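You operate a simulated robot arm through the tools that you are given. There is no shell and no other tool. Be economical: measure what you need, move in short steps, check, and stop when the job is done.

The job below is to be done with a simulated two-armed robot. You get a single attempt, and the scene is never put back.

## Task
Switch the black switch on. Pick up the tube from the small white table with one hand, pass it to the other hand and put it on the ledge of the locker. Take the yellow flag from the door side of the island table and leave it on the ledge of the locker. Take the round dish that says "57" from the top of the side table and leave it on the shelf under the island table. Put one of the white flags from the top of the side table on the window side of the island table. Switch the stirrer switch on. Press the meter button three times. Switch the right brake lever off. Switch the left brake lever off. Open the blue lid. Do these in any order. Set down upright: tube. The right brake lever goes to its stop. The left brake lever goes to its stop.

The check looks at the end state, three seconds after you hand in, the way a careful person would. Anything else that was tipped, shoved, dropped, spilled or broken makes it a failure. Lids that push on must go on centred and level and be pressed home; caps that screw on are set level and turned clockwise until they are tight.

## Robot
Two 7-joint arms with four-finger grippers on one trunk, on a base that drives. Base frame: it is fixed to the floor where the robot stands at the start and does not move with it; the origin is under the middle of the robot, x ahead of it, y to its left, z up. Units: m, rad, N and s.
The left shoulder is at the start at [0.04, 0.181, 1.179], the right one opposite. With the tool pointing down near the work surface each hand reaches from about 0.24 to 0.82 m from the robot's upright axis, wherever it stands, measured 20 degrees to its own side. Places, roughly: black switch [0.6, 0, 1]; blue lid [1.4, -0.4, 0.9]; ledge of the locker (48x15 cm) [-2.12, -1.5, 0.96]; left brake lever [-0.2, -4.5, 0.4]; meter button [0.2, -3.1, 0.8]; right brake lever [-0.7, -4.1, 0.4]; round dish [0, -2.75, 0.75]; shelf under the island table [-1.1, -2, 0.3]; stirrer switch [-0.1, -2.9, 0.8]; tube (4x4x12 cm) [1, -0.5, 0.9]; white flag (6x3x3 cm) [0, -2.6, 0.8]; window side of the island table [-1.1, -2, 0.9]; yellow flag (6x3x3 cm) [-0.8, -1.4, 0.9]. Payload 3.67 kg a hand.
The TCP of each hand is the grasp point between the finger pads, 0.028 m short of the fingertips. In the tool frame z runs along the fingers and y along their closing line. Largest opening 0.112 m; the body of the gripper starts 0.073 m behind the TCP.
Orientation is that of the tool frame in the base frame, as [roll, pitch, yaw] about the fixed x, y, z axes, in that order (R = Rz(yaw) Ry(pitch) Rx(roll)). With the fingers straight down and closing along the base's y, the tool's x points along the base's -x, its y along +y and its z along -z.

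## Interface
- The arms move only by the tool jog_arm. It takes "left_plan", "right_plan" or both (then of equal length, played together; a hand with none holds still); each is a list of rows, each a list of 6 numbers: the shift along the tool's x, y, z in m, then the turn, a rotation vector about the tool's x, y, z in rad. In form: [[dx, dy, dz, ax, ay, az], ...]. A call has 1 to 10 rows; each row is the pose to reach, as a shift and turn from the pose commanded when the call began, along the tool's axes at that moment. "left_claw" and "right_claw" are, for a hand that has rows, the closure, from 0 (fully open) to 1 (shut), set as the call begins (left out, the last holds). A row lasts 0.2 s, in which the tool goes at most 0.05 m and 0.15 rad; a call with a longer step from one row to the next is refused whole, and so is a gripper value outside its range. A pose out of reach is approached as far as the arm can. The call stops where the force on the tool passes 40 N (or 10 N more than at its start, if that is more) or the arm is blocked; 0.2 s more then pass. The fingers move at their own pace and stop on an object; they squeeze with about 45 N. The grip force told is the motor's: it shows also when the fingers shut on nothing. Time passes only in rows, and 0.2 s behind the last, so rows that repeat a pose let the fingers close. It gives the time, the measured TCP pose, the force on the tool (base axes), the opening and the grip force at its end, in the units of the frame above (readings bear some noise), with the torque about the TCP (base axes, N m) and any sound that the robot's microphone picked up.
- Cameras (640 x 400 px; columns grow to the right, rows downward): "scene" is now at [0.1171, -0.0328, 1.4133]; the picture's right is [-0.15, -0.99, 0.00], its down [-0.43, 0.06, -0.90] and it looks along [0.89, -0.14, -0.43] (base axes); focal length 250 px, centre (320, 200). "left" rides on the left gripper at [0.06, 0.018, -0.104] in its tool frame; the picture's right is [-0.29, 0.96, 0.00], its down [-0.80, -0.24, -0.55] and it looks along [-0.53, -0.16, 0.83] (tool axes); focal length 234 px, centre (320, 200). "right" rides on the right gripper at [0.06, -0.018, -0.104] in its tool frame; the picture's right is [0.29, 0.96, 0.00], its down [-0.80, 0.24, -0.55] and it looks along [-0.53, 0.16, 0.83] (tool axes); focal length 234 px, centre (320, 200). There is no depth. A picture from a camera that has moved, and an enlarged one, comes with that camera's place and axes in the base frame and with its lens. The place of the scene camera against the robot may be out by one fixed shift of up to 0.025 m in any direction.
- grab_frame(camera): a new picture of that camera. No time passes.
- slide_trunk(by): slides the trunk up (or, below 0, down) by that many m; the arms and the scene camera ride with it, the base frame stays. It gives what a move gives, with no picture.
- base_move(legs): drives the robot by 1 to 6 legs, each [ahead, left, turn to the left] in m, m and rad, along the robot's own axes; the way and the turn of a leg run together, so that a leg with both is an arc; at most 1.5 m and 3.142 rad a leg. The arms and the cameras ride along, it lands a little off, and it stops where it bumps. It gives what a move gives.
- turn_head(pan, tilt): turns the head with the scene camera to pan (to the left, within 1.501 rad either way) and tilt (down, from -0.506 to 1.204), counted from straight ahead of the robot. It gives what a move gives.
- enlarge(camera, box): a new picture of the part [left, top, right, bottom] of that camera's present view, enlarged. No time passes.
- sign_off(): hands the job in; it is judged then, once.

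Go step by step. Nothing tells you exact positions but the pictures and the camera data: compare them with the known pose of the tool, close in by small moves and look again before you grip or let go. The budget is 217 turns and 212 pictures, counting those below and the enlarged ones. Unless the task says otherwise, let go and move clear before handing in, and close with one line.

The tools are called after "Request:" as a command line: name --argument value ..., lists and objects as JSON in quotes. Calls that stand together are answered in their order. jog_arm: Moves the arms, as the interface text tells. Its arguments: {"type":"object","properties":{"left_plan":{"type":"array"},"left_claw":{"type":"number"},"right_plan":{"type":"array"},"right_claw":{"type":"number"}},"required":[]} The other tools are called the same way: slide_trunk (by) slides the trunk up or down; base_move (legs) drives the base; turn_head (pan, tilt) turns the head that bears the scene camera; grab_frame (camera) takes a picture; enlarge (camera, box) takes an enlarged picture of a part of a camera's view; sign_off () hands the job in.

At the start:

```text
t: 0.0
left_position: [0.4182, 0.0953, 1.2246]
left_ee_rot: [-3.141, 0.001, -3.141]
left_ft_force: [0.7, -0.4, 0.4]
left_moment: [0.01, 0.05, -0.06]
left_gripper_width: 0.1119
left_finger_force: 0.1
right_position: [0.3997, -0.3695, 1.1608]
right_ee_rot: [3.141, 0.002, -3.14]
right_ft_force: [0.3, 0.1, 0.1]
right_moment: [0.03, 0.02, 0.0]
right_gripper_width: 0.112
right_finger_force: 0.1
trunk travel left (down, up): [-0.3, 0.214]
robot x, y, heading: [0.0007, 0.0001, -0.001]
head pan, tilt: [-0.15, 0.445]
```

scene: 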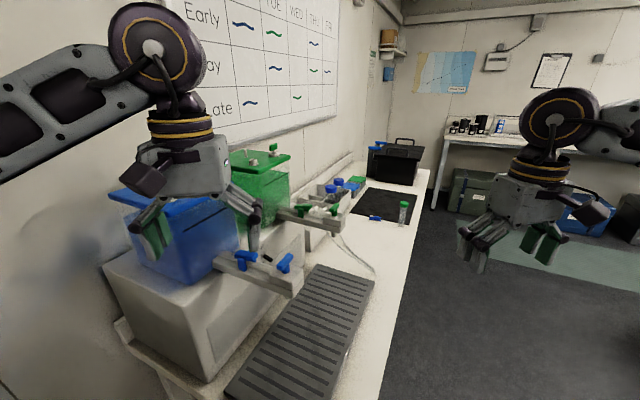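
right: 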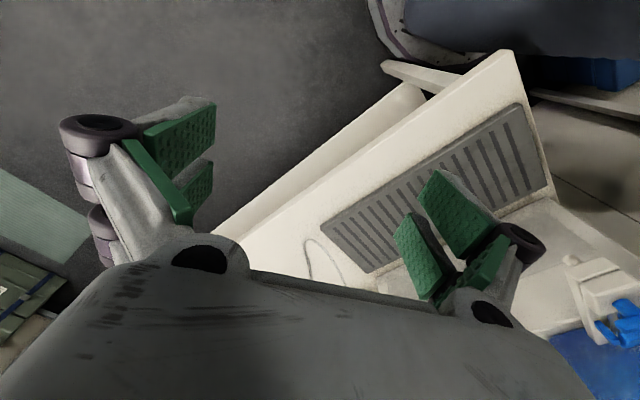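
left: 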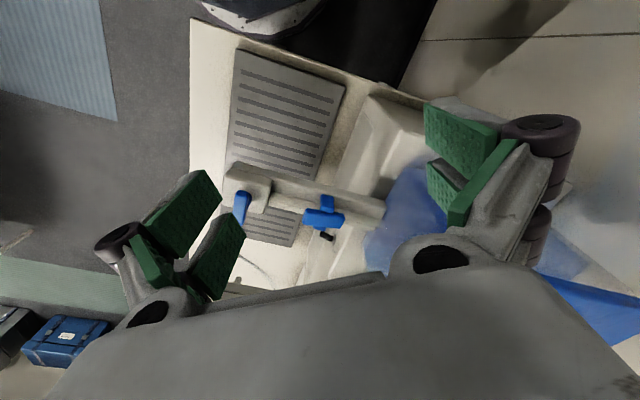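

I see a bench ahead with blue and green tanks, and a small black knob near the blue levers. I'll look closer at the black switch and at the tube.

Request:
enlarge --camera "scene" --box '[200, 180, 360, 300]'

Request:
enlarge --camera "scene" --box '[320, 130, 480, 230]'

Request:
enlarge --camera "left" --box '[220, 150, 400, 260]'

```text
3.33 times, centred on (280, 240) of scene
camera zoom: at [0.1171, -0.0328, 1.4133], right [-0.15, -0.99, 0.0], down [-0.43, 0.06, -0.9], along [0.89, -0.14, -0.43], focal length 832 px, centre (453, 67)
```

zoom: 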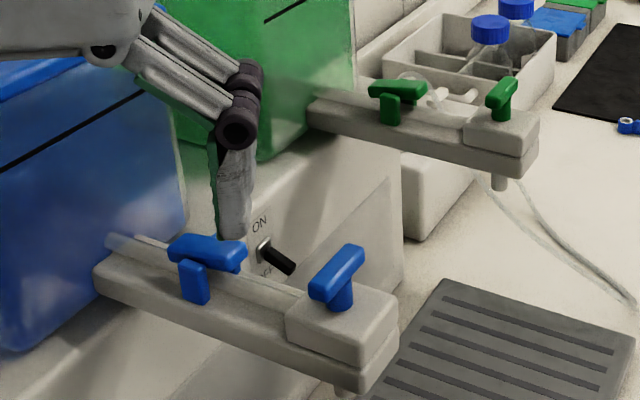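

```text
4.00 times, centred on (400, 180) of scene
camera zoom: at [0.1171, -0.0328, 1.4133], right [-0.15, -0.99, 0.0], down [-0.43, 0.06, -0.9], along [0.89, -0.14, -0.43], focal length 999 px, centre (0, 280)
```

zoom: 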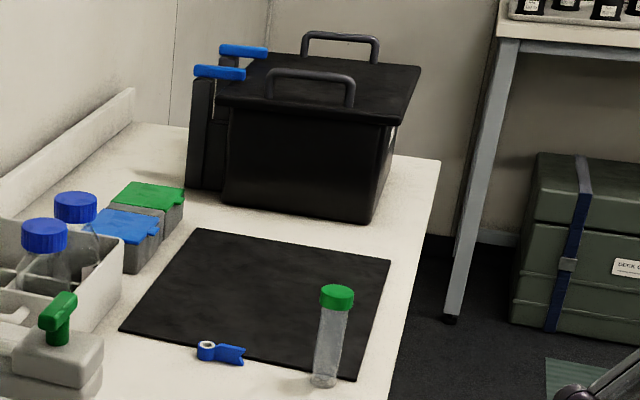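

```text
3.56 times, centred on (310, 205) of left
camera zoom: at [0.3578, 0.1144, 1.3286], right [0.29, 0.96, 0.0], down [0.8, -0.24, 0.55], along [0.53, -0.16, -0.83], focal length 833 px, centre (356, 182)
```

zoom: 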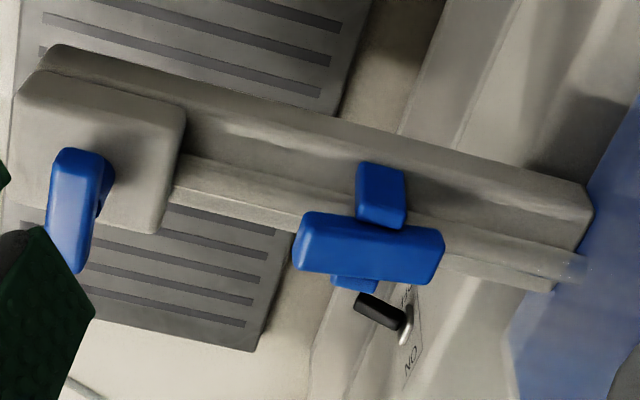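

The black toggle is at about [0.70, 0.02, 0.95] with its tip down and out, and ON is above it. The bench seems to run at about -34° yaw, so I'll look around to learn the layout before moving.

Request:
turn_head --pan 0.1 --tilt 1.0

Request:
grab_frame --camera "scene"

Request:
turn_head --pan -1.3 --tilt 0.4

Request:
grab_frame --camera "scene"

```text
t: 1.0
left_position: [0.4179, 0.0964, 1.2255]
left_ee_rot: [-3.141, 0.001, 3.141]
left_ft_force: [0.9, -0.6, -0.6]
left_moment: [0.01, -0.01, 0.01]
left_gripper_width: 0.1119
left_finger_force: 0.0
right_position: [0.3994, -0.3687, 1.1599]
right_ee_rot: [3.141, -0.001, 3.141]
right_ft_force: [-0.3, -0.5, -0.8]
right_moment: [0.02, 0.03, 0.0]
right_gripper_width: 0.1117
right_finger_force: 0.1
trunk travel left (down, up): [-0.3, 0.214]
robot x, y, heading: [-0.0006, 0.0005, 0.003]
head pan, tilt: [0.099, 1.0]
```

```text
205 pictures are left
camera scene: at [0.0955, -0.0121, 1.3673], right [0.1, -1.0, 0.0], down [-0.84, -0.08, -0.54], along [0.54, 0.05, -0.84], focal length 250 px, centre (320, 200)
```

scene: 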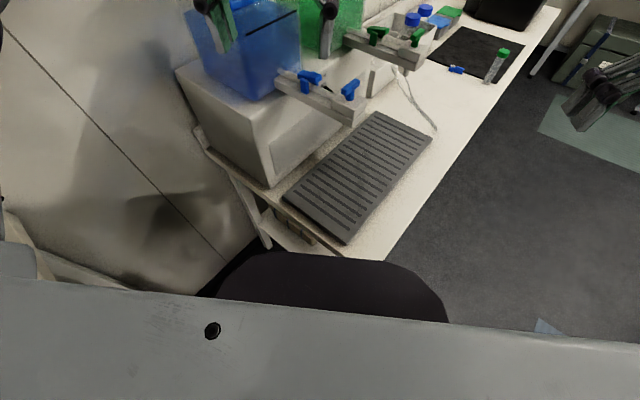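

```text
t: 2.5
left_position: [0.418, 0.0967, 1.2249]
left_ee_rot: [3.142, -0.001, 3.141]
left_ft_force: [0.1, 0.5, -0.5]
left_moment: [0.02, -0.02, -0.02]
left_gripper_width: 0.112
left_finger_force: 0.1
right_position: [0.3988, -0.3689, 1.1591]
right_ee_rot: [-3.141, -0.002, 3.141]
right_ft_force: [0.1, -0.8, 0.0]
right_moment: [0.01, -0.03, 0.01]
right_gripper_width: 0.112
right_finger_force: 0.1
trunk travel left (down, up): [-0.3, 0.214]
robot x, y, heading: [0.0009, 0.0002, 0.004]
head pan, tilt: [-1.3, 0.4]
```

```text
204 pictures are left
camera scene: at [0.051, -0.1082, 1.4175], right [-0.96, -0.27, 0.0], down [-0.1, 0.38, -0.92], along [0.25, -0.89, -0.39], focal length 250 px, centre (320, 200)
```

scene: 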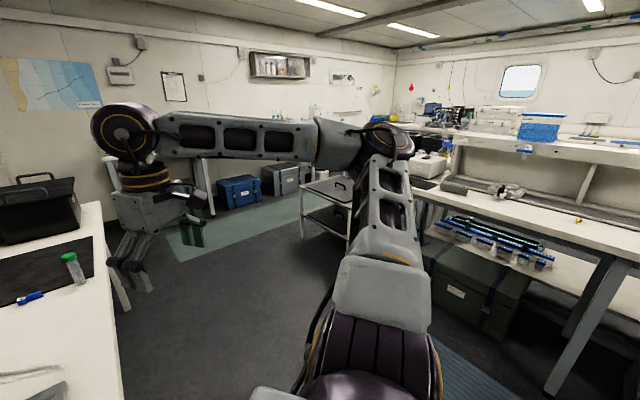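

The bench's long edge faces direction (-0.56, -0.83), so I'll drive around to stand square in front of the black toggle.

Request:
base_move --legs '[[0, -0.58, 0], [0, 0, 0.98], [0.1, -0.2, 0]]'

Request:
turn_head --pan 0 --tilt 0.7

Request:
grab_frame --camera "scene"

```text
t: 9.9
left_position: [0.3758, -0.2082, 1.2246]
left_ee_rot: [-3.14, 0.0, -2.168]
left_ft_force: [0.3, 0.1, -0.4]
left_moment: [0.0, 0.02, 0.03]
left_gripper_width: 0.1121
left_finger_force: 0.1
right_position: [0.7493, -0.484, 1.159]
right_ee_rot: [-3.14, -0.001, -2.167]
right_ft_force: [0.1, -1.1, -0.1]
right_moment: [-0.01, 0.0, 0.01]
right_gripper_width: 0.112
right_finger_force: 0.0
trunk travel left (down, up): [-0.3, 0.214]
robot x, y, heading: [0.2179, -0.604, 0.98]
head pan, tilt: [-1.3, 0.4]
```

```text
t: 11.4
left_position: [0.3752, -0.2085, 1.2234]
left_ee_rot: [3.141, 0.0, -2.169]
left_ft_force: [-0.5, -0.8, 0.0]
left_moment: [0.05, 0.0, -0.01]
left_gripper_width: 0.1122
left_finger_force: 0.0
right_position: [0.7506, -0.4855, 1.1597]
right_ee_rot: [-3.141, 0.0, -2.169]
right_ft_force: [-0.8, 0.1, 0.0]
right_moment: [-0.01, 0.0, 0.0]
right_gripper_width: 0.1118
right_finger_force: 0.1
trunk travel left (down, up): [-0.3, 0.214]
robot x, y, heading: [0.2206, -0.6089, 0.975]
head pan, tilt: [0.0, 0.7]
```

```text
203 pictures are left
camera scene: at [0.285, -0.5396, 1.3907], right [0.83, -0.56, 0.0], down [-0.36, -0.53, -0.76], along [0.43, 0.63, -0.64], focal length 250 px, centre (320, 200)
```

scene: 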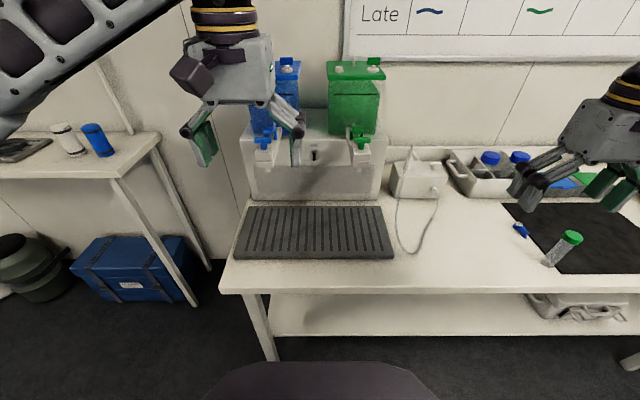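

Now I'm square to the bench, with the toggle straight ahead between the two rails. Zooming in.

Request:
enlarge --camera "scene" --box '[240, 100, 400, 200]'

```text
4.00 times, centred on (320, 150) of scene
camera zoom: at [0.285, -0.5396, 1.3907], right [0.83, -0.56, 0.0], down [-0.36, -0.53, -0.76], along [0.43, 0.63, -0.64], focal length 999 px, centre (320, 400)
```

zoom: 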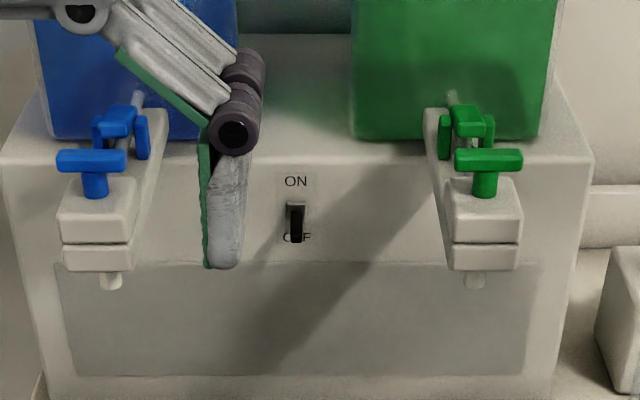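

The toggle is clear. I'll check it with the left hand camera for a second ray.

Request:
grab_frame --camera "left"

Request:
enlarge --camera "left" --box '[120, 120, 440, 320]'

```text
201 pictures are left
camera left: at [0.3269, -0.2466, 1.3287], right [-0.63, 0.78, 0.0], down [0.65, 0.53, 0.55], along [0.43, 0.35, -0.83], focal length 234 px, centre (320, 200)
```

left: 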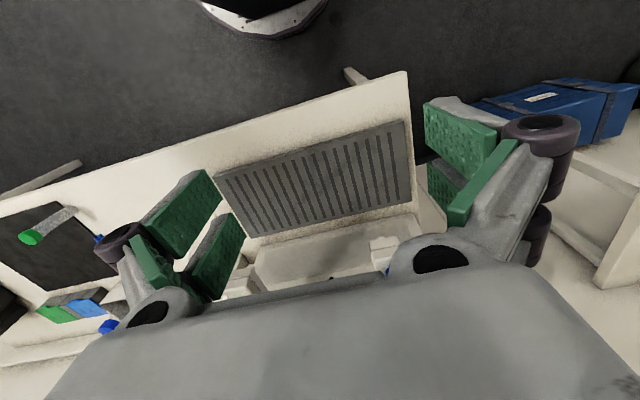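

```text
2.00 times, centred on (280, 220) of left
camera zoom: at [0.3269, -0.2466, 1.3287], right [-0.63, 0.78, 0.0], down [0.65, 0.53, 0.55], along [0.43, 0.35, -0.83], focal length 468 px, centre (400, 160)
```

zoom: 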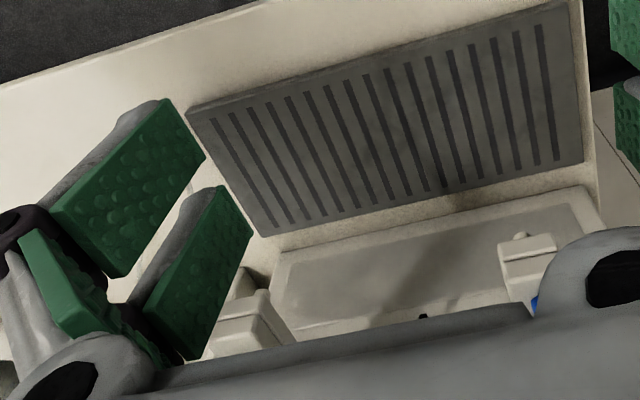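

Two left-camera rays agree: the toggle tip is at about [0.635, 0.036, 1.005], and the scene camera reads about 2 cm too far right. I'll bring the left hand in tilted forward, half open.

Request:
jog_arm --left_plan '[[-0.032, -0.011, 0.018, 0, -0.129, 0], [-0.063, -0.022, 0.037, 0, -0.257, 0], [-0.095, -0.033, 0.055, 0, -0.386, 0], [-0.127, -0.045, 0.073, 0, -0.514, 0], [-0.159, -0.056, 0.091, 0, -0.643, 0], [-0.19, -0.067, 0.11, 0, -0.771, 0], [-0.222, -0.078, 0.128, 0, -0.9, 0], [-0.222, -0.078, 0.128, 0, -0.9, 0]]' --left_claw 0.55

Request:
grab_frame --camera "left"

Request:
enlarge --camera "scene" --box '[240, 100, 400, 200]'

```text
t: 13.2
left_position: [0.5657, -0.0675, 1.0987]
left_ee_rot: [-3.141, 0.903, -2.167]
left_ft_force: [0.4, -0.8, 0.1]
left_moment: [0.02, 0.0, 0.02]
left_gripper_width: 0.0507
left_finger_force: 0.0
right_position: [0.749, -0.4856, 1.1598]
right_ee_rot: [-3.141, 0.0, -2.168]
right_ft_force: [-0.5, 0.5, 0.1]
right_moment: [0.02, 0.03, 0.01]
right_gripper_width: 0.1117
right_finger_force: 0.1
trunk travel left (down, up): [-0.3, 0.214]
robot x, y, heading: [0.2223, -0.6074, 0.976]
head pan, tilt: [0.0, 0.7]
```

```text
199 pictures are left
camera left: at [0.483, -0.1551, 1.1147], right [-0.69, 0.69, 0.23], down [0.23, -0.09, 0.97], along [0.68, 0.72, -0.1], focal length 234 px, centre (320, 200)
```

left: 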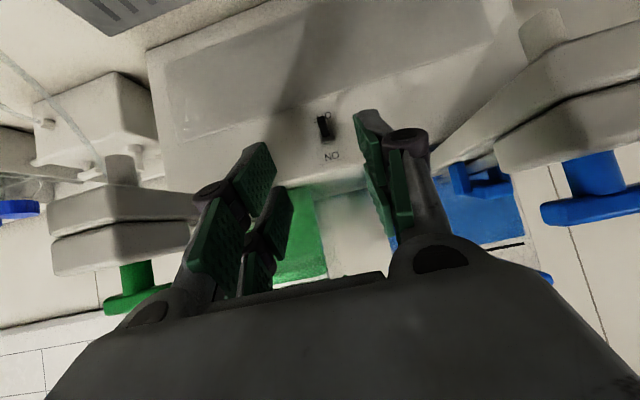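

```text
4.00 times, centred on (320, 150) of scene
camera zoom: at [0.2845, -0.54, 1.3907], right [0.83, -0.56, 0.0], down [-0.36, -0.53, -0.77], along [0.43, 0.63, -0.64], focal length 999 px, centre (320, 400)
```

zoom: 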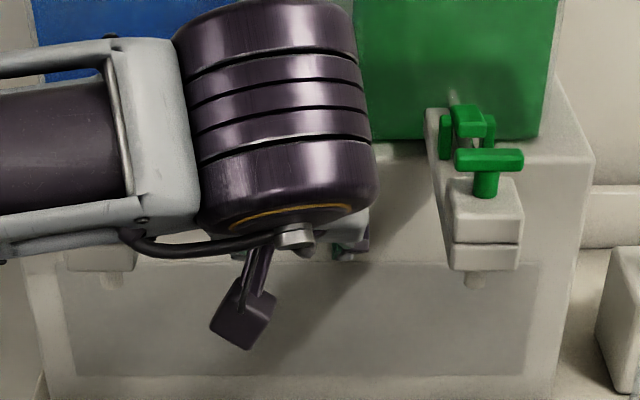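

The toggle is right ahead of the fingers. I'll zoom for an accurate ray.

Request:
enlarge --camera "left" --box '[240, 80, 400, 180]'

```text
4.00 times, centred on (320, 130) of left
camera zoom: at [0.483, -0.1551, 1.1147], right [-0.69, 0.69, 0.23], down [0.23, -0.09, 0.97], along [0.68, 0.72, -0.1], focal length 937 px, centre (320, 480)
```

zoom: 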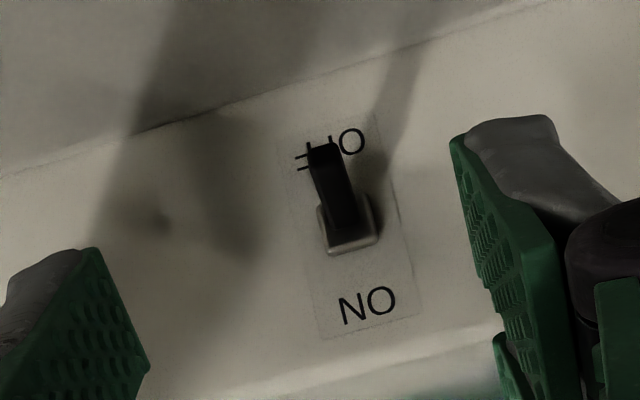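

Three rays agree on the tip, and the fingers point right at it. Advancing 0.14 m along the tool and closing lightly on the lever.

Request:
jog_arm --left_plan '[[0, 0, 0.04, 0, 0, 0], [0, 0, 0.08, 0, 0, 0], [0, 0, 0.115, 0, 0, 0], [0, 0, 0.14, 0, 0, 0]]'

Request:
grab_frame --camera "left"

```text
t: 14.2
left_position: [0.6265, 0.0246, 1.0103]
left_ee_rot: [3.139, 0.898, -2.167]
left_ft_force: [-0.1, 0.1, 0.5]
left_moment: [0.0, -0.02, 0.04]
left_gripper_width: 0.0504
left_finger_force: 0.1
right_position: [0.7505, -0.4847, 1.1589]
right_ee_rot: [-3.14, 0.001, -2.169]
right_ft_force: [0.6, 0.1, 0.8]
right_moment: [0.01, 0.02, 0.01]
right_gripper_width: 0.112
right_finger_force: 0.2
trunk travel left (down, up): [-0.3, 0.214]
robot x, y, heading: [0.2203, -0.6081, 0.977]
head pan, tilt: [0.0, 0.7]
```

```text
196 pictures are left
camera left: at [0.5456, -0.0638, 1.0273], right [-0.69, 0.69, 0.23], down [0.23, -0.08, 0.97], along [0.68, 0.72, -0.1], focal length 234 px, centre (320, 200)
```

left: 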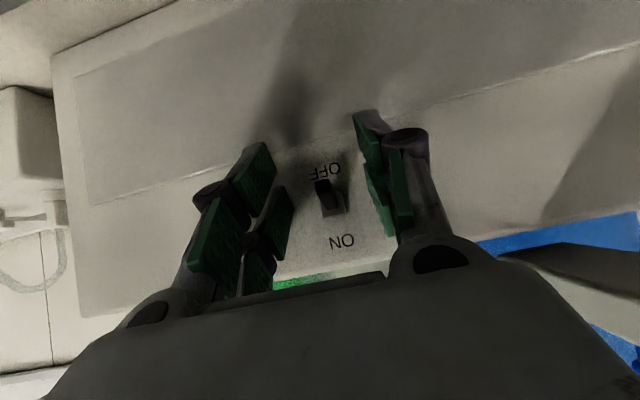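

The lever lies between the fingers on the grasp line. I'll close, then lift.

Request:
jog_arm --left_plan '[[0, 0, 0.005, 0, 0, 0], [0, 0, 0.005, 0, 0, 0], [0, 0, 0.005, 0, 0, 0]]' --left_claw 1.0

Request:
enlarge --camera "left" --box '[240, 120, 400, 220]'

```text
t: 15.0
left_position: [0.6274, 0.0239, 1.0079]
left_ee_rot: [-3.14, 0.9, -2.165]
left_ft_force: [-12.6, -9.2, 4.1]
left_moment: [0.0, -0.08, 0.13]
left_gripper_width: 0.016
left_finger_force: 45.2
right_position: [0.7489, -0.4871, 1.161]
right_ee_rot: [3.141, 0.003, -2.166]
right_ft_force: [0.0, 0.3, -0.2]
right_moment: [0.01, 0.01, 0.0]
right_gripper_width: 0.1121
right_finger_force: 0.0
trunk travel left (down, up): [-0.3, 0.214]
robot x, y, heading: [0.2192, -0.6122, 0.978]
head pan, tilt: [0.0, 0.7]
```

```text
4.00 times, centred on (320, 170) of left
camera zoom: at [0.5457, -0.0631, 1.026], right [-0.69, 0.69, 0.23], down [0.23, -0.08, 0.97], along [0.68, 0.72, -0.1], focal length 937 px, centre (320, 320)
```

zoom: 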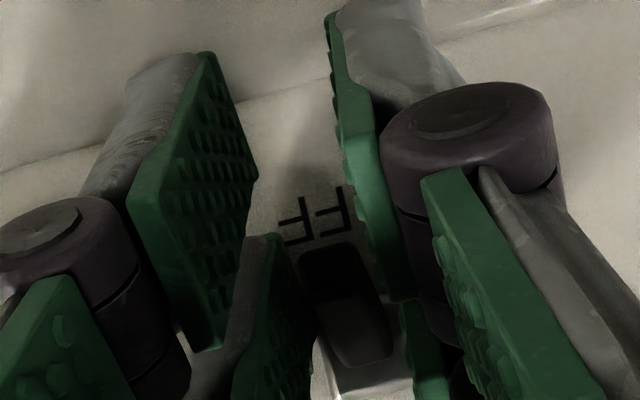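

The lever is gripped at 16 mm. Lifting.

Request:
jog_arm --left_plan '[[-0.008, 0, -0.008, 0, 0, 0], [-0.016, 0, -0.013, 0, 0, 0], [-0.023, 0, -0.018, 0, 0, 0], [-0.03, 0, -0.021, 0, 0, 0]]'

Request:
grab_frame --camera "left"

```text
t: 15.6
left_position: [0.6279, 0.0234, 1.0109]
left_ee_rot: [3.134, 0.877, -2.172]
left_ft_force: [6.0, 7.7, -5.9]
left_moment: [-0.08, -0.29, -0.29]
left_gripper_width: 0.0158
left_finger_force: 45.5
right_position: [0.7518, -0.4845, 1.1588]
right_ee_rot: [-3.141, -0.003, -2.168]
right_ft_force: [-0.4, -0.4, 0.4]
right_moment: [0.03, 0.01, 0.0]
right_gripper_width: 0.1123
right_finger_force: 0.0
trunk travel left (down, up): [-0.3, 0.214]
robot x, y, heading: [0.2194, -0.6092, 0.97]
head pan, tilt: [0.0, 0.7]
stopped in row 2 (left hand): the force on the tool passed its limit at 46 N (the readings are from after the stop); the commanded pose is now the measured one
```

```text
194 pictures are left
camera left: at [0.5463, -0.0629, 1.0299], right [-0.69, 0.69, 0.23], down [0.25, -0.07, 0.97], along [0.68, 0.72, -0.13], focal length 234 px, centre (320, 200)
```

left: 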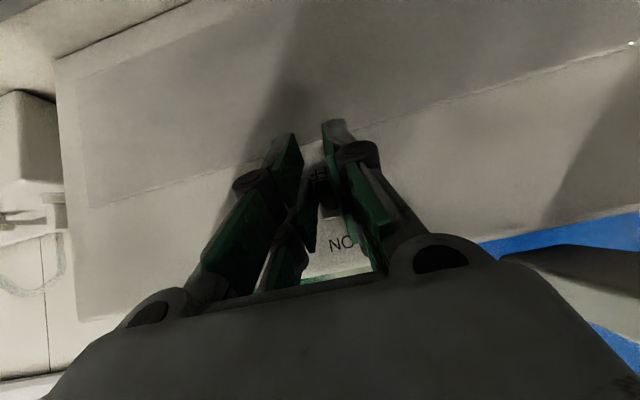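

The crosswise grip binds the lever. I'll let go, back off, close the fingers and push the lever up from below instead.

Request:
jog_arm --left_plan '[[0, 0, 0, 0, 0, 0], [0, 0, 0, 0, 0, 0], [0, 0, -0.03, 0, 0, 0], [0, 0, -0.06, 0, 0, 0]]' --left_claw 0.6

Request:
jog_arm --left_plan '[[0.03, 0, 0, 0, 0, 0], [0.03, 0, 0, 0, 0, 0], [0.03, 0, 0, 0, 0, 0]]' --left_claw 1.0

Request:
grab_frame --camera "left"

```text
t: 16.6
left_position: [0.6007, -0.0164, 1.0503]
left_ee_rot: [3.134, 0.88, -2.173]
left_ft_force: [-0.4, -0.4, -0.6]
left_moment: [-0.05, -0.01, 0.01]
left_gripper_width: 0.045
left_finger_force: 0.1
right_position: [0.7498, -0.4861, 1.159]
right_ee_rot: [3.141, -0.002, -2.167]
right_ft_force: [0.6, -0.4, -0.8]
right_moment: [0.0, 0.03, 0.01]
right_gripper_width: 0.1118
right_finger_force: 0.1
trunk travel left (down, up): [-0.3, 0.214]
robot x, y, heading: [0.2183, -0.6099, 0.974]
head pan, tilt: [0.0, 0.7]
```

```text
t: 17.4
left_position: [0.5898, -0.032, 1.0277]
left_ee_rot: [3.135, 0.88, -2.172]
left_ft_force: [0.6, 0.4, 0.3]
left_moment: [0.02, 0.01, 0.02]
left_gripper_width: 0.0
left_finger_force: 36.1
right_position: [0.7485, -0.4854, 1.1592]
right_ee_rot: [-3.141, 0.0, -2.168]
right_ft_force: [-0.2, -0.4, -0.1]
right_moment: [0.02, -0.01, 0.01]
right_gripper_width: 0.1119
right_finger_force: 0.1
trunk travel left (down, up): [-0.3, 0.214]
robot x, y, heading: [0.2194, -0.6081, 0.975]
head pan, tilt: [0.0, 0.7]
```

```text
193 pictures are left
camera left: at [0.5078, -0.1183, 1.0464], right [-0.69, 0.69, 0.23], down [0.25, -0.07, 0.97], along [0.68, 0.72, -0.12], focal length 234 px, centre (320, 200)
```

left: 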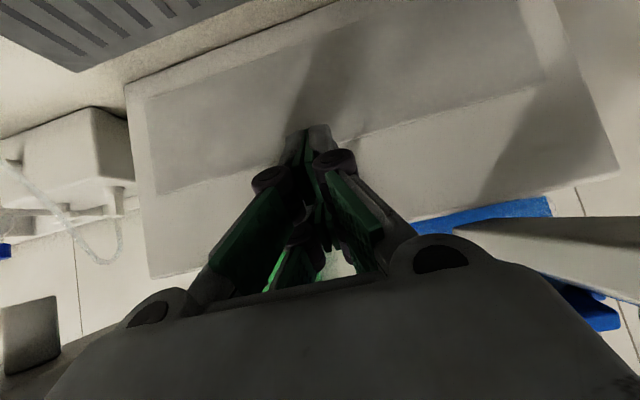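

The lever is now above the closed fingers. I'll advance beneath it, then push up.

Request:
jog_arm --left_plan '[[0, 0, 0.035, 0, 0, 0], [0, 0, 0.063, 0, 0, 0], [-0.015, 0, 0.063, 0, 0, 0], [-0.023, 0, 0.058, 0, 0, 0], [-0.031, 0, 0.052, 0, 0, 0], [-0.039, 0, 0.047, 0, 0, 0], [-0.047, 0, 0.042, 0, 0, 0], [-0.055, 0, 0.04, 0, 0, 0]]'

Request:
grab_frame --camera "left"

```text
t: 18.5
left_position: [0.6208, 0.0148, 1.0067]
left_ee_rot: [3.13, 0.866, -2.174]
left_ft_force: [0.0, -0.3, -3.5]
left_moment: [-0.05, -0.03, -0.01]
left_gripper_width: 0.0002
left_finger_force: 36.4
right_position: [0.75, -0.4838, 1.1596]
right_ee_rot: [3.14, 0.001, -2.167]
right_ft_force: [0.8, 0.0, -0.8]
right_moment: [-0.03, 0.04, 0.0]
right_gripper_width: 0.1118
right_finger_force: 0.1
trunk travel left (down, up): [-0.3, 0.214]
robot x, y, heading: [0.2217, -0.6078, 0.973]
head pan, tilt: [0.0, 0.7]
heard: click
stopped in row 5 (left hand): the force on the tool passed its limit at 42 N (the readings are from after the stop); the commanded pose is now the measured one
```

```text
192 pictures are left
camera left: at [0.5401, -0.0717, 1.0274], right [-0.69, 0.69, 0.23], down [0.26, -0.06, 0.96], along [0.68, 0.72, -0.14], focal length 234 px, centre (320, 200)
```

left: 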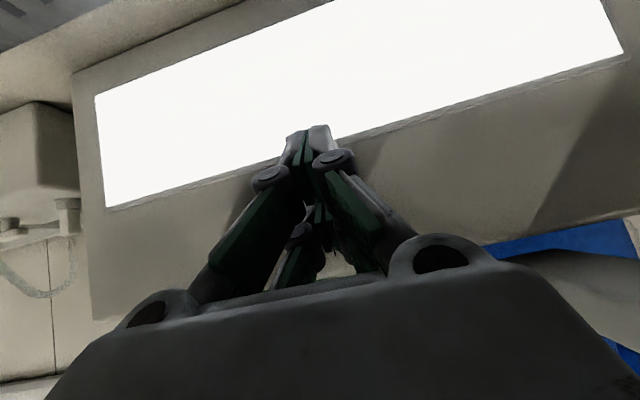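

A click was heard and the panel lit up, so the black switch is on. Now I'll retract the left hand and go back to a tool-down posture.

Request:
jog_arm --left_plan '[[0.015, 0, 0, 0, 0, 0], [0.015, 0, -0.045, 0, 0, 0], [0.015, 0, -0.09, 0, 0, 0], [0.015, 0, -0.135, 0, 0, 0], [0.015, 0, -0.18, 0, 0, 0]]'

Request:
enlarge --camera "left" --box '[200, 60, 440, 210]'

Request:
jog_arm --left_plan '[[0, 0, -0.02, 0, 0.145, 0], [0, 0, -0.04, 0, 0.29, 0], [0, 0, -0.06, 0, 0.435, 0], [0, 0, -0.08, 0, 0.58, 0], [0, 0, -0.1, 0, 0.725, 0], [0, 0, -0.12, 0, 0.87, 0]]' --left_claw 0

Request:
turn_head --pan -0.7 --tilt 0.7

Request:
grab_frame --camera "scene"

Request:
grab_frame --camera "right"

```text
t: 19.7
left_position: [0.5376, -0.1084, 1.1129]
left_ee_rot: [3.13, 0.869, -2.174]
left_ft_force: [-0.3, 0.6, 1.0]
left_moment: [-0.01, 0.01, 0.0]
left_gripper_width: 0.0
left_finger_force: 35.5
right_position: [0.7486, -0.486, 1.1607]
right_ee_rot: [-3.141, 0.002, -2.166]
right_ft_force: [-0.5, 0.1, -0.4]
right_moment: [0.03, 0.02, -0.02]
right_gripper_width: 0.112
right_finger_force: 0.1
trunk travel left (down, up): [-0.3, 0.214]
robot x, y, heading: [0.2172, -0.608, 0.981]
head pan, tilt: [0.0, 0.7]
```

```text
2.67 times, centred on (320, 135) of left
camera zoom: at [0.4563, -0.1951, 1.1345], right [-0.69, 0.69, 0.23], down [0.26, -0.06, 0.96], along [0.68, 0.72, -0.13], focal length 624 px, centre (320, 373)
```

zoom: 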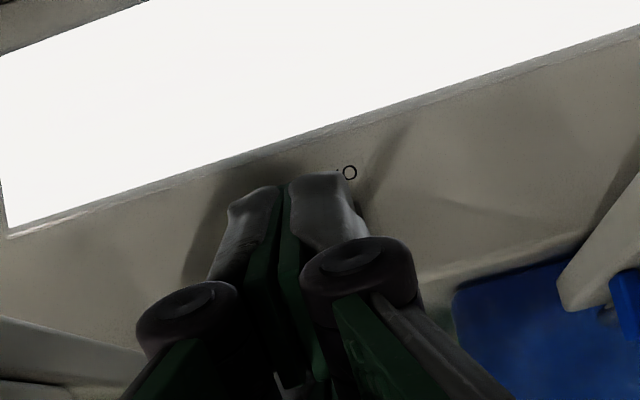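

```text
t: 21.1
left_position: [0.4903, -0.1835, 1.1906]
left_ee_rot: [3.132, -0.002, -2.166]
left_ft_force: [-0.6, 0.2, 0.1]
left_moment: [0.01, -0.04, -0.05]
left_gripper_width: 0.1119
left_finger_force: 0.1
right_position: [0.7504, -0.4853, 1.1584]
right_ee_rot: [3.142, 0.001, -2.167]
right_ft_force: [0.5, -0.5, 0.2]
right_moment: [-0.02, 0.0, 0.01]
right_gripper_width: 0.1122
right_finger_force: 0.1
trunk travel left (down, up): [-0.3, 0.214]
robot x, y, heading: [0.2191, -0.6101, 0.972]
head pan, tilt: [0.0, 0.7]
```

```text
t: 22.2
left_position: [0.4884, -0.1832, 1.1889]
left_ee_rot: [3.134, -0.001, -2.167]
left_ft_force: [-0.3, 0.8, -0.6]
left_moment: [-0.01, 0.0, 0.0]
left_gripper_width: 0.1123
left_finger_force: 0.1
right_position: [0.75, -0.4861, 1.1595]
right_ee_rot: [3.139, 0.0, -2.167]
right_ft_force: [0.0, -0.2, -0.5]
right_moment: [0.0, -0.01, -0.03]
right_gripper_width: 0.1119
right_finger_force: 0.2
trunk travel left (down, up): [-0.3, 0.214]
robot x, y, heading: [0.2186, -0.6101, 0.978]
head pan, tilt: [-0.7, 0.7]
```

```text
190 pictures are left
camera scene: at [0.319, -0.5872, 1.3906], right [0.27, -0.96, 0.0], down [-0.62, -0.18, -0.76], along [0.74, 0.21, -0.64], focal length 250 px, centre (320, 200)
```

scene: 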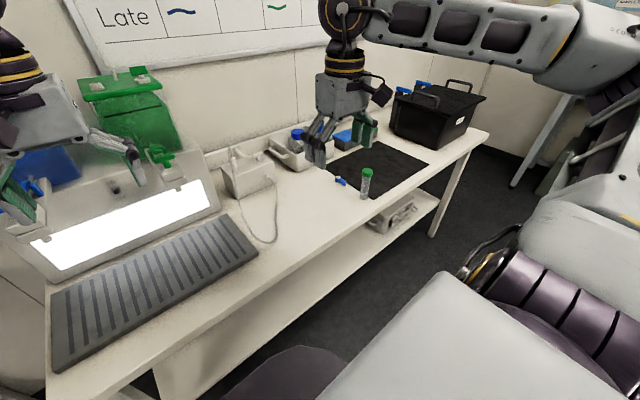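

```text
189 pictures are left
camera right: at [0.7303, -0.5449, 1.265], right [-0.95, 0.3, 0.0], down [0.25, 0.79, 0.55], along [0.17, 0.53, -0.83], focal length 234 px, centre (320, 200)
```

right: 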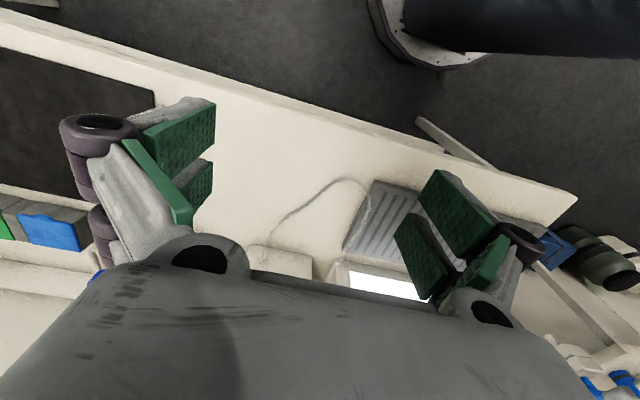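

The black switch is on. Next is the blue lid near the mat; zooming in on that and the tube.

Request:
enlarge --camera "scene" --box '[280, 80, 500, 220]'

Request:
enlarge --camera "right" --box '[0, 160, 160, 260]'

```text
2.86 times, centred on (390, 150) of scene
camera zoom: at [0.319, -0.5872, 1.3906], right [0.27, -0.96, 0.0], down [-0.62, -0.18, -0.76], along [0.74, 0.21, -0.64], focal length 714 px, centre (120, 343)
```

zoom: 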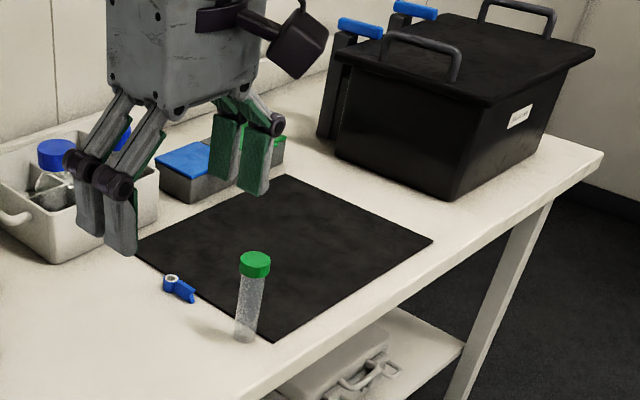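

```text
4.00 times, centred on (80, 210) of right
camera zoom: at [0.7303, -0.5449, 1.265], right [-0.95, 0.3, 0.0], down [0.25, 0.79, 0.55], along [0.17, 0.53, -0.83], focal length 937 px, centre (1280, 160)
```

zoom: 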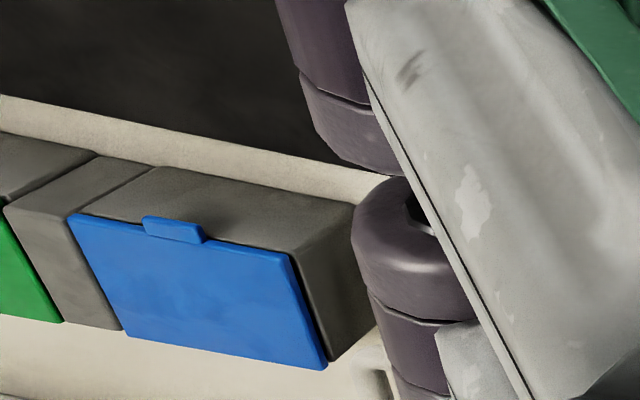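

The blue lid is hinged at the back with a front tab. I'll drive right along the bench to bring the lid and tube in reach, then look again.

Request:
base_move --legs '[[0, -0.55, 0], [0.06, 0, 0]]'

Request:
turn_head --pan -0.2 --tilt 0.7

Request:
grab_frame --camera "scene"

Request:
grab_frame --camera "right"

Request:
grab_frame --camera "left"

```text
t: 26.0
left_position: [0.9748, -0.443, 1.1892]
left_ee_rot: [3.134, 0.0, -2.167]
left_ft_force: [0.1, 0.8, -0.2]
left_moment: [-0.01, 0.0, -0.04]
left_gripper_width: 0.112
left_finger_force: 0.0
right_position: [1.2358, -0.7453, 1.1592]
right_ee_rot: [-3.141, 0.001, -2.165]
right_ft_force: [-0.4, 0.0, -0.4]
right_moment: [0.01, -0.01, 0.01]
right_gripper_width: 0.1119
right_finger_force: 0.1
trunk travel left (down, up): [-0.3, 0.214]
robot x, y, heading: [0.7074, -0.8679, 0.98]
head pan, tilt: [-0.7, 0.7]
```

```text
t: 26.9
left_position: [0.9754, -0.4434, 1.1891]
left_ee_rot: [3.134, 0.001, -2.168]
left_ft_force: [0.2, -0.5, 0.5]
left_moment: [0.01, 0.0, 0.0]
left_gripper_width: 0.1121
left_finger_force: 0.0
right_position: [1.236, -0.7444, 1.16]
right_ee_rot: [-3.141, 0.0, -2.167]
right_ft_force: [-0.5, -0.1, 0.9]
right_moment: [0.06, -0.03, 0.04]
right_gripper_width: 0.1119
right_finger_force: 0.0
trunk travel left (down, up): [-0.3, 0.214]
robot x, y, heading: [0.7058, -0.8683, 0.98]
head pan, tilt: [-0.201, 0.7]
```

```text
186 pictures are left
camera scene: at [0.7847, -0.8115, 1.3908], right [0.7, -0.72, 0.0], down [-0.46, -0.45, -0.77], along [0.55, 0.53, -0.64], focal length 250 px, centre (320, 200)
```

scene: 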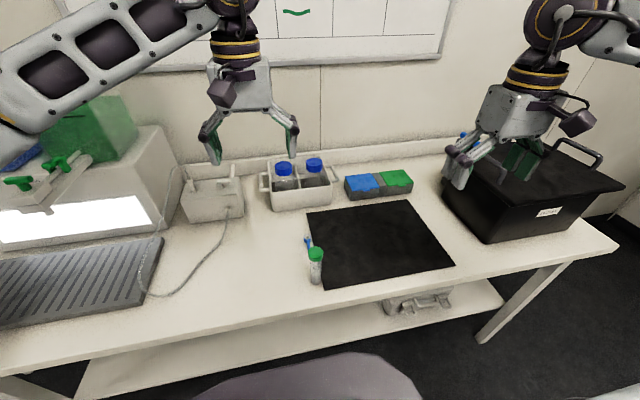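

```text
185 pictures are left
camera right: at [1.2169, -0.8049, 1.2654], right [-0.95, 0.3, 0.0], down [0.25, 0.79, 0.55], along [0.17, 0.53, -0.83], focal length 234 px, centre (320, 200)
```

right: 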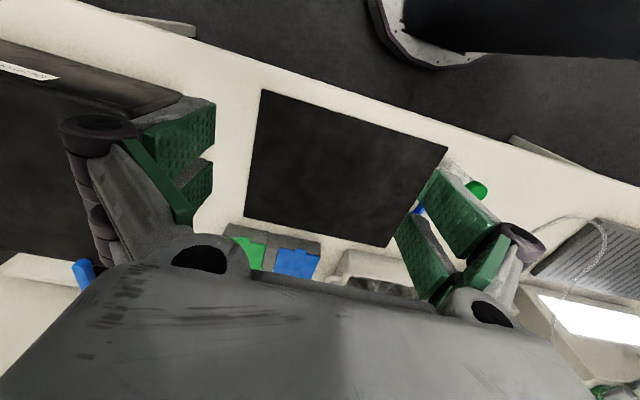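

```text
184 pictures are left
camera left: at [0.9267, -0.4821, 1.2932], right [-0.63, 0.78, 0.01], down [0.65, 0.52, 0.55], along [0.42, 0.35, -0.83], focal length 234 px, centre (320, 200)
```

left: 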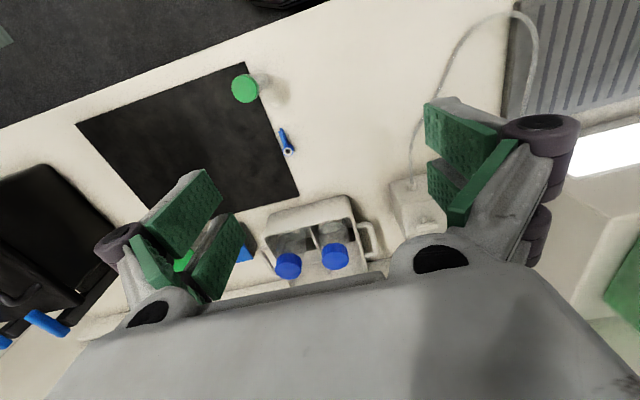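

Request:
enlarge --camera "right" --box '[200, 200, 360, 300]'

Request:
enlarge --camera "scene" --box '[300, 150, 460, 250]'

```text
4.00 times, centred on (280, 250) of right
camera zoom: at [1.2169, -0.8049, 1.2654], right [-0.95, 0.3, 0.0], down [0.25, 0.79, 0.55], along [0.17, 0.53, -0.83], focal length 937 px, centre (480, 0)
```

zoom: 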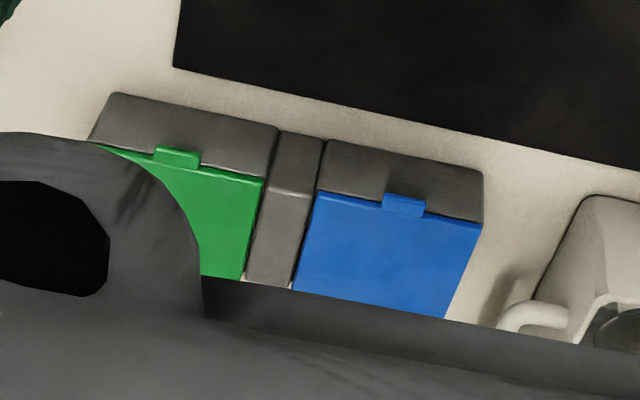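

```text
4.00 times, centred on (380, 200) of scene
camera zoom: at [0.7847, -0.8115, 1.3908], right [0.7, -0.72, 0.0], down [-0.46, -0.45, -0.77], along [0.55, 0.53, -0.64], focal length 999 px, centre (80, 200)
```

zoom: 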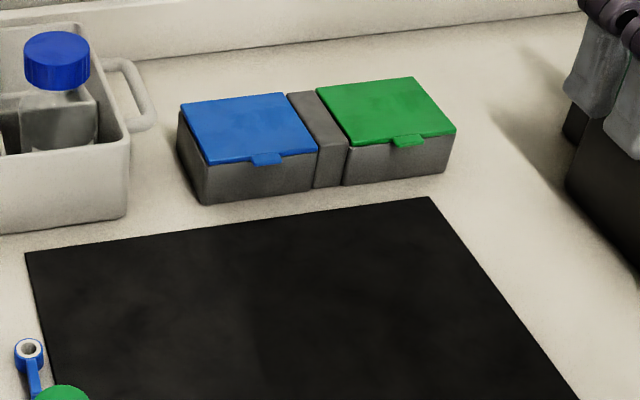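

The blue lid's tab is at about [1.377, -0.44, 0.87] with the hinge about 10 cm behind. I'll bring the right hand, closed and tilted forward, in front of and below the tab.

Request:
jog_arm --right_plan '[[-0.027, 0.007, 0.029, 0, -0.1, 0], [-0.055, 0.013, 0.059, 0, -0.2, 0], [-0.082, 0.02, 0.088, 0, -0.3, 0], [-0.109, 0.026, 0.117, 0, -0.4, 0], [-0.136, 0.033, 0.147, 0, -0.5, 0], [-0.164, 0.04, 0.176, 0, -0.6, 0], [-0.191, 0.046, 0.206, 0, -0.7, 0], [-0.218, 0.053, 0.235, 0, -0.8, 0]]' --right_claw 1.0

Request:
grab_frame --camera "right"

Request:
enlarge --camera "scene" --box '[300, 130, 460, 250]'

```text
t: 28.7
left_position: [0.9766, -0.4424, 1.1872]
left_ee_rot: [3.134, -0.005, -2.165]
left_ft_force: [-0.1, 0.1, 0.1]
left_moment: [-0.01, 0.04, -0.01]
left_gripper_width: 0.1123
left_finger_force: 0.0
right_position: [1.316, -0.5345, 0.9224]
right_ee_rot: [3.14, 0.799, -2.167]
right_ft_force: [0.2, -0.3, 0.0]
right_moment: [0.0, -0.03, 0.04]
right_gripper_width: 0.0
right_finger_force: 35.3
trunk travel left (down, up): [-0.3, 0.214]
robot x, y, heading: [0.7064, -0.8681, 0.977]
head pan, tilt: [-0.201, 0.7]
```

```text
181 pictures are left
camera right: at [1.2656, -0.6406, 0.9538], right [-0.91, 0.37, -0.2], down [-0.11, 0.27, 0.96], along [0.41, 0.89, -0.2], focal length 234 px, centre (320, 200)
```

right: 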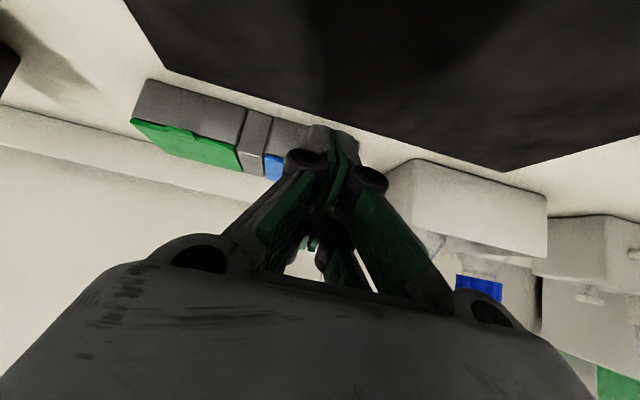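

```text
3.33 times, centred on (380, 190) of scene
camera zoom: at [0.7868, -0.8093, 1.3905], right [0.7, -0.71, 0.0], down [-0.46, -0.45, -0.76], along [0.55, 0.53, -0.65], focal length 832 px, centre (120, 233)
```

zoom: 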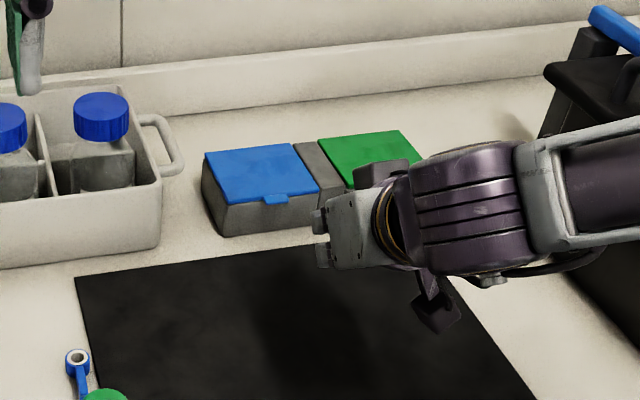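

The tab is centred on the finger line, and the bench top is at about 0.83. I'll slide the fingertips under the tab and lift along the lid's arc.

Request:
jog_arm --right_plan '[[-0.015, 0.004, 0.04, 0, 0, 0], [-0.015, 0.004, 0.075, 0, 0, 0], [-0.015, 0.004, 0.096, 0, 0, 0], [-0.03, 0.004, 0.096, 0, 0, 0], [-0.05, 0.004, 0.081, 0, 0, 0], [-0.075, 0.004, 0.0704, 0, 0, 0], [-0.1025, 0.004, 0.0673, 0, 0, 0]]'

Request:
grab_frame --camera "right"

Request:
enlarge --camera "scene" --box '[300, 130, 460, 250]'

```text
t: 30.3
left_position: [0.975, -0.4437, 1.1885]
left_ee_rot: [3.135, -0.003, -2.166]
left_ft_force: [0.1, 0.4, -0.1]
left_moment: [0.0, 0.02, -0.02]
left_gripper_width: 0.1117
left_finger_force: 0.0
right_position: [1.3781, -0.4338, 0.9509]
right_ee_rot: [-3.14, 0.798, -2.166]
right_ft_force: [0.0, -0.4, -0.1]
right_moment: [0.01, -0.03, -0.01]
right_gripper_width: 0.0002
right_finger_force: 35.4
trunk travel left (down, up): [-0.3, 0.214]
robot x, y, heading: [0.7077, -0.8654, 0.978]
head pan, tilt: [-0.201, 0.7]
```

```text
179 pictures are left
camera right: at [1.3283, -0.5399, 0.9822], right [-0.91, 0.37, -0.21], down [-0.11, 0.27, 0.96], along [0.41, 0.89, -0.2], focal length 234 px, centre (320, 200)
```

right: 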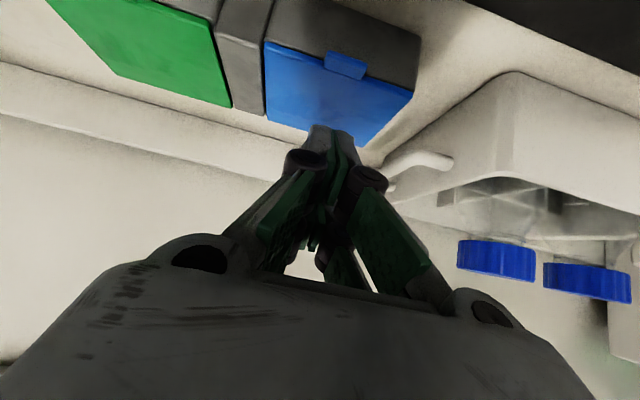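

```text
3.33 times, centred on (380, 190) of scene
camera zoom: at [0.785, -0.8097, 1.3906], right [0.7, -0.71, 0.0], down [-0.46, -0.45, -0.76], along [0.55, 0.53, -0.64], focal length 832 px, centre (120, 233)
```

zoom: 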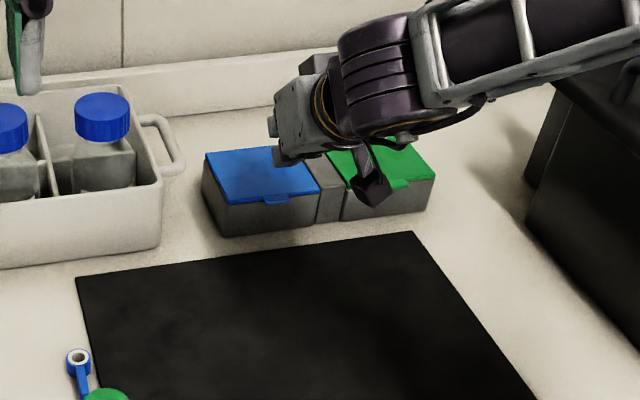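

I missed: the fingertip slid past the tab, and the lid is still shut. A second ray puts the tab at [1.377, -0.439, 0.877], so I'll go in flatter and deeper under it, then check.

Request:
jog_arm --right_plan '[[0.028, 0, -0.024, 0, 0, 0], [0.056, 0, -0.048, 0, 0, 0], [0.084, 0, -0.072, 0, -0.05, 0], [0.107, 0, -0.05, 0, -0.1, 0], [0.1305, 0, -0.0266, 0, -0.15, 0], [0.111, 0, -0.005, 0, -0.15, 0], [0.092, 0, 0.016, 0, -0.15, 0], [0.0728, 0, 0.037, 0, -0.15, 0]]'

Request:
grab_frame --camera "right"

Request:
enlarge --camera "scene" --box '[300, 130, 460, 250]'

```text
t: 32.1
left_position: [0.9736, -0.4464, 1.1901]
left_ee_rot: [3.134, 0.002, -2.167]
left_ft_force: [-0.3, -0.7, 0.5]
left_moment: [0.04, -0.05, -0.02]
left_gripper_width: 0.1122
left_finger_force: 0.1
right_position: [1.3634, -0.4576, 0.8751]
right_ee_rot: [-3.141, 0.953, -2.168]
right_ft_force: [-10.5, -18.2, 7.3]
right_moment: [0.06, -0.15, 0.02]
right_gripper_width: 0.0058
right_finger_force: 35.8
right hand out of reach, approached as far as the arm can: row 5
trunk travel left (down, up): [-0.3, 0.214]
robot x, y, heading: [0.7073, -0.867, 0.975]
head pan, tilt: [-0.201, 0.7]
```

```text
177 pictures are left
camera right: at [1.3117, -0.5659, 0.8886], right [-0.89, 0.4, -0.23], down [-0.19, 0.14, 0.97], along [0.42, 0.91, -0.05], focal length 234 px, centre (320, 200)
```

right: 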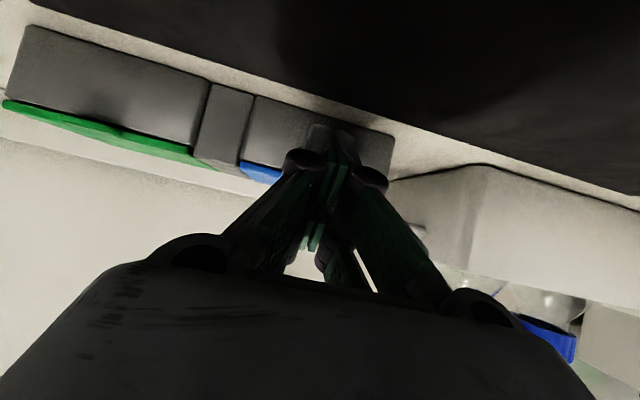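

```text
3.33 times, centred on (380, 190) of scene
camera zoom: at [0.7818, -0.8152, 1.3911], right [0.7, -0.72, 0.0], down [-0.46, -0.45, -0.77], along [0.55, 0.54, -0.64], focal length 832 px, centre (120, 233)
```

zoom: 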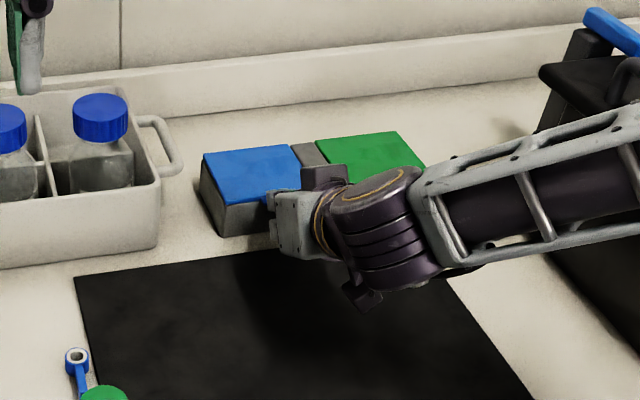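

The fingertips touch the box front under the tab. Lifting now, easing back slightly.

Request:
jog_arm --right_plan '[[-0.0105, 0, -0.011, 0, 0, 0], [-0.0227, 0, -0.0198, 0, 0, 0], [-0.0367, 0, -0.026, 0, 0, 0], [-0.0547, 0, -0.0266, 0, 0, 0], [-0.0756, 0, -0.023, 0, 0, 0]]'

Request:
grab_frame --camera "right"

Request:
enlarge --camera "scene" --box '[300, 130, 460, 250]'

```text
t: 33.3
left_position: [0.9752, -0.4422, 1.1884]
left_ee_rot: [3.135, -0.002, -2.166]
left_ft_force: [-0.3, -0.1, -0.3]
left_moment: [0.03, -0.02, 0.0]
left_gripper_width: 0.1121
left_finger_force: 0.0
right_position: [1.3781, -0.4325, 0.9485]
right_ee_rot: [3.141, 0.949, -2.167]
right_ft_force: [-0.6, -0.3, 0.0]
right_moment: [0.0, -0.01, -0.01]
right_gripper_width: 0.0002
right_finger_force: 35.0
trunk travel left (down, up): [-0.3, 0.214]
robot x, y, heading: [0.706, -0.8651, 0.979]
head pan, tilt: [-0.201, 0.7]
```

```text
175 pictures are left
camera right: at [1.3276, -0.5409, 0.961], right [-0.89, 0.4, -0.23], down [-0.19, 0.15, 0.97], along [0.42, 0.91, -0.05], focal length 234 px, centre (320, 200)
```

right: 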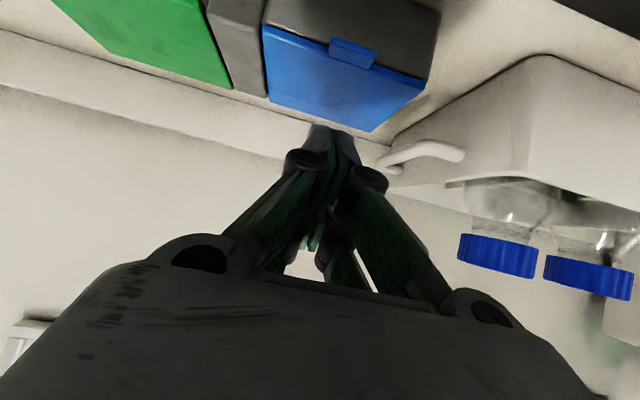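

```text
3.33 times, centred on (380, 190) of scene
camera zoom: at [0.785, -0.81, 1.3907], right [0.7, -0.71, 0.0], down [-0.46, -0.45, -0.76], along [0.55, 0.53, -0.64], focal length 832 px, centre (120, 233)
```

zoom: 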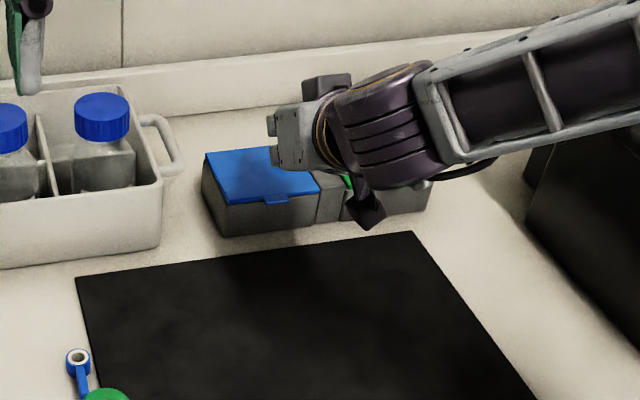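

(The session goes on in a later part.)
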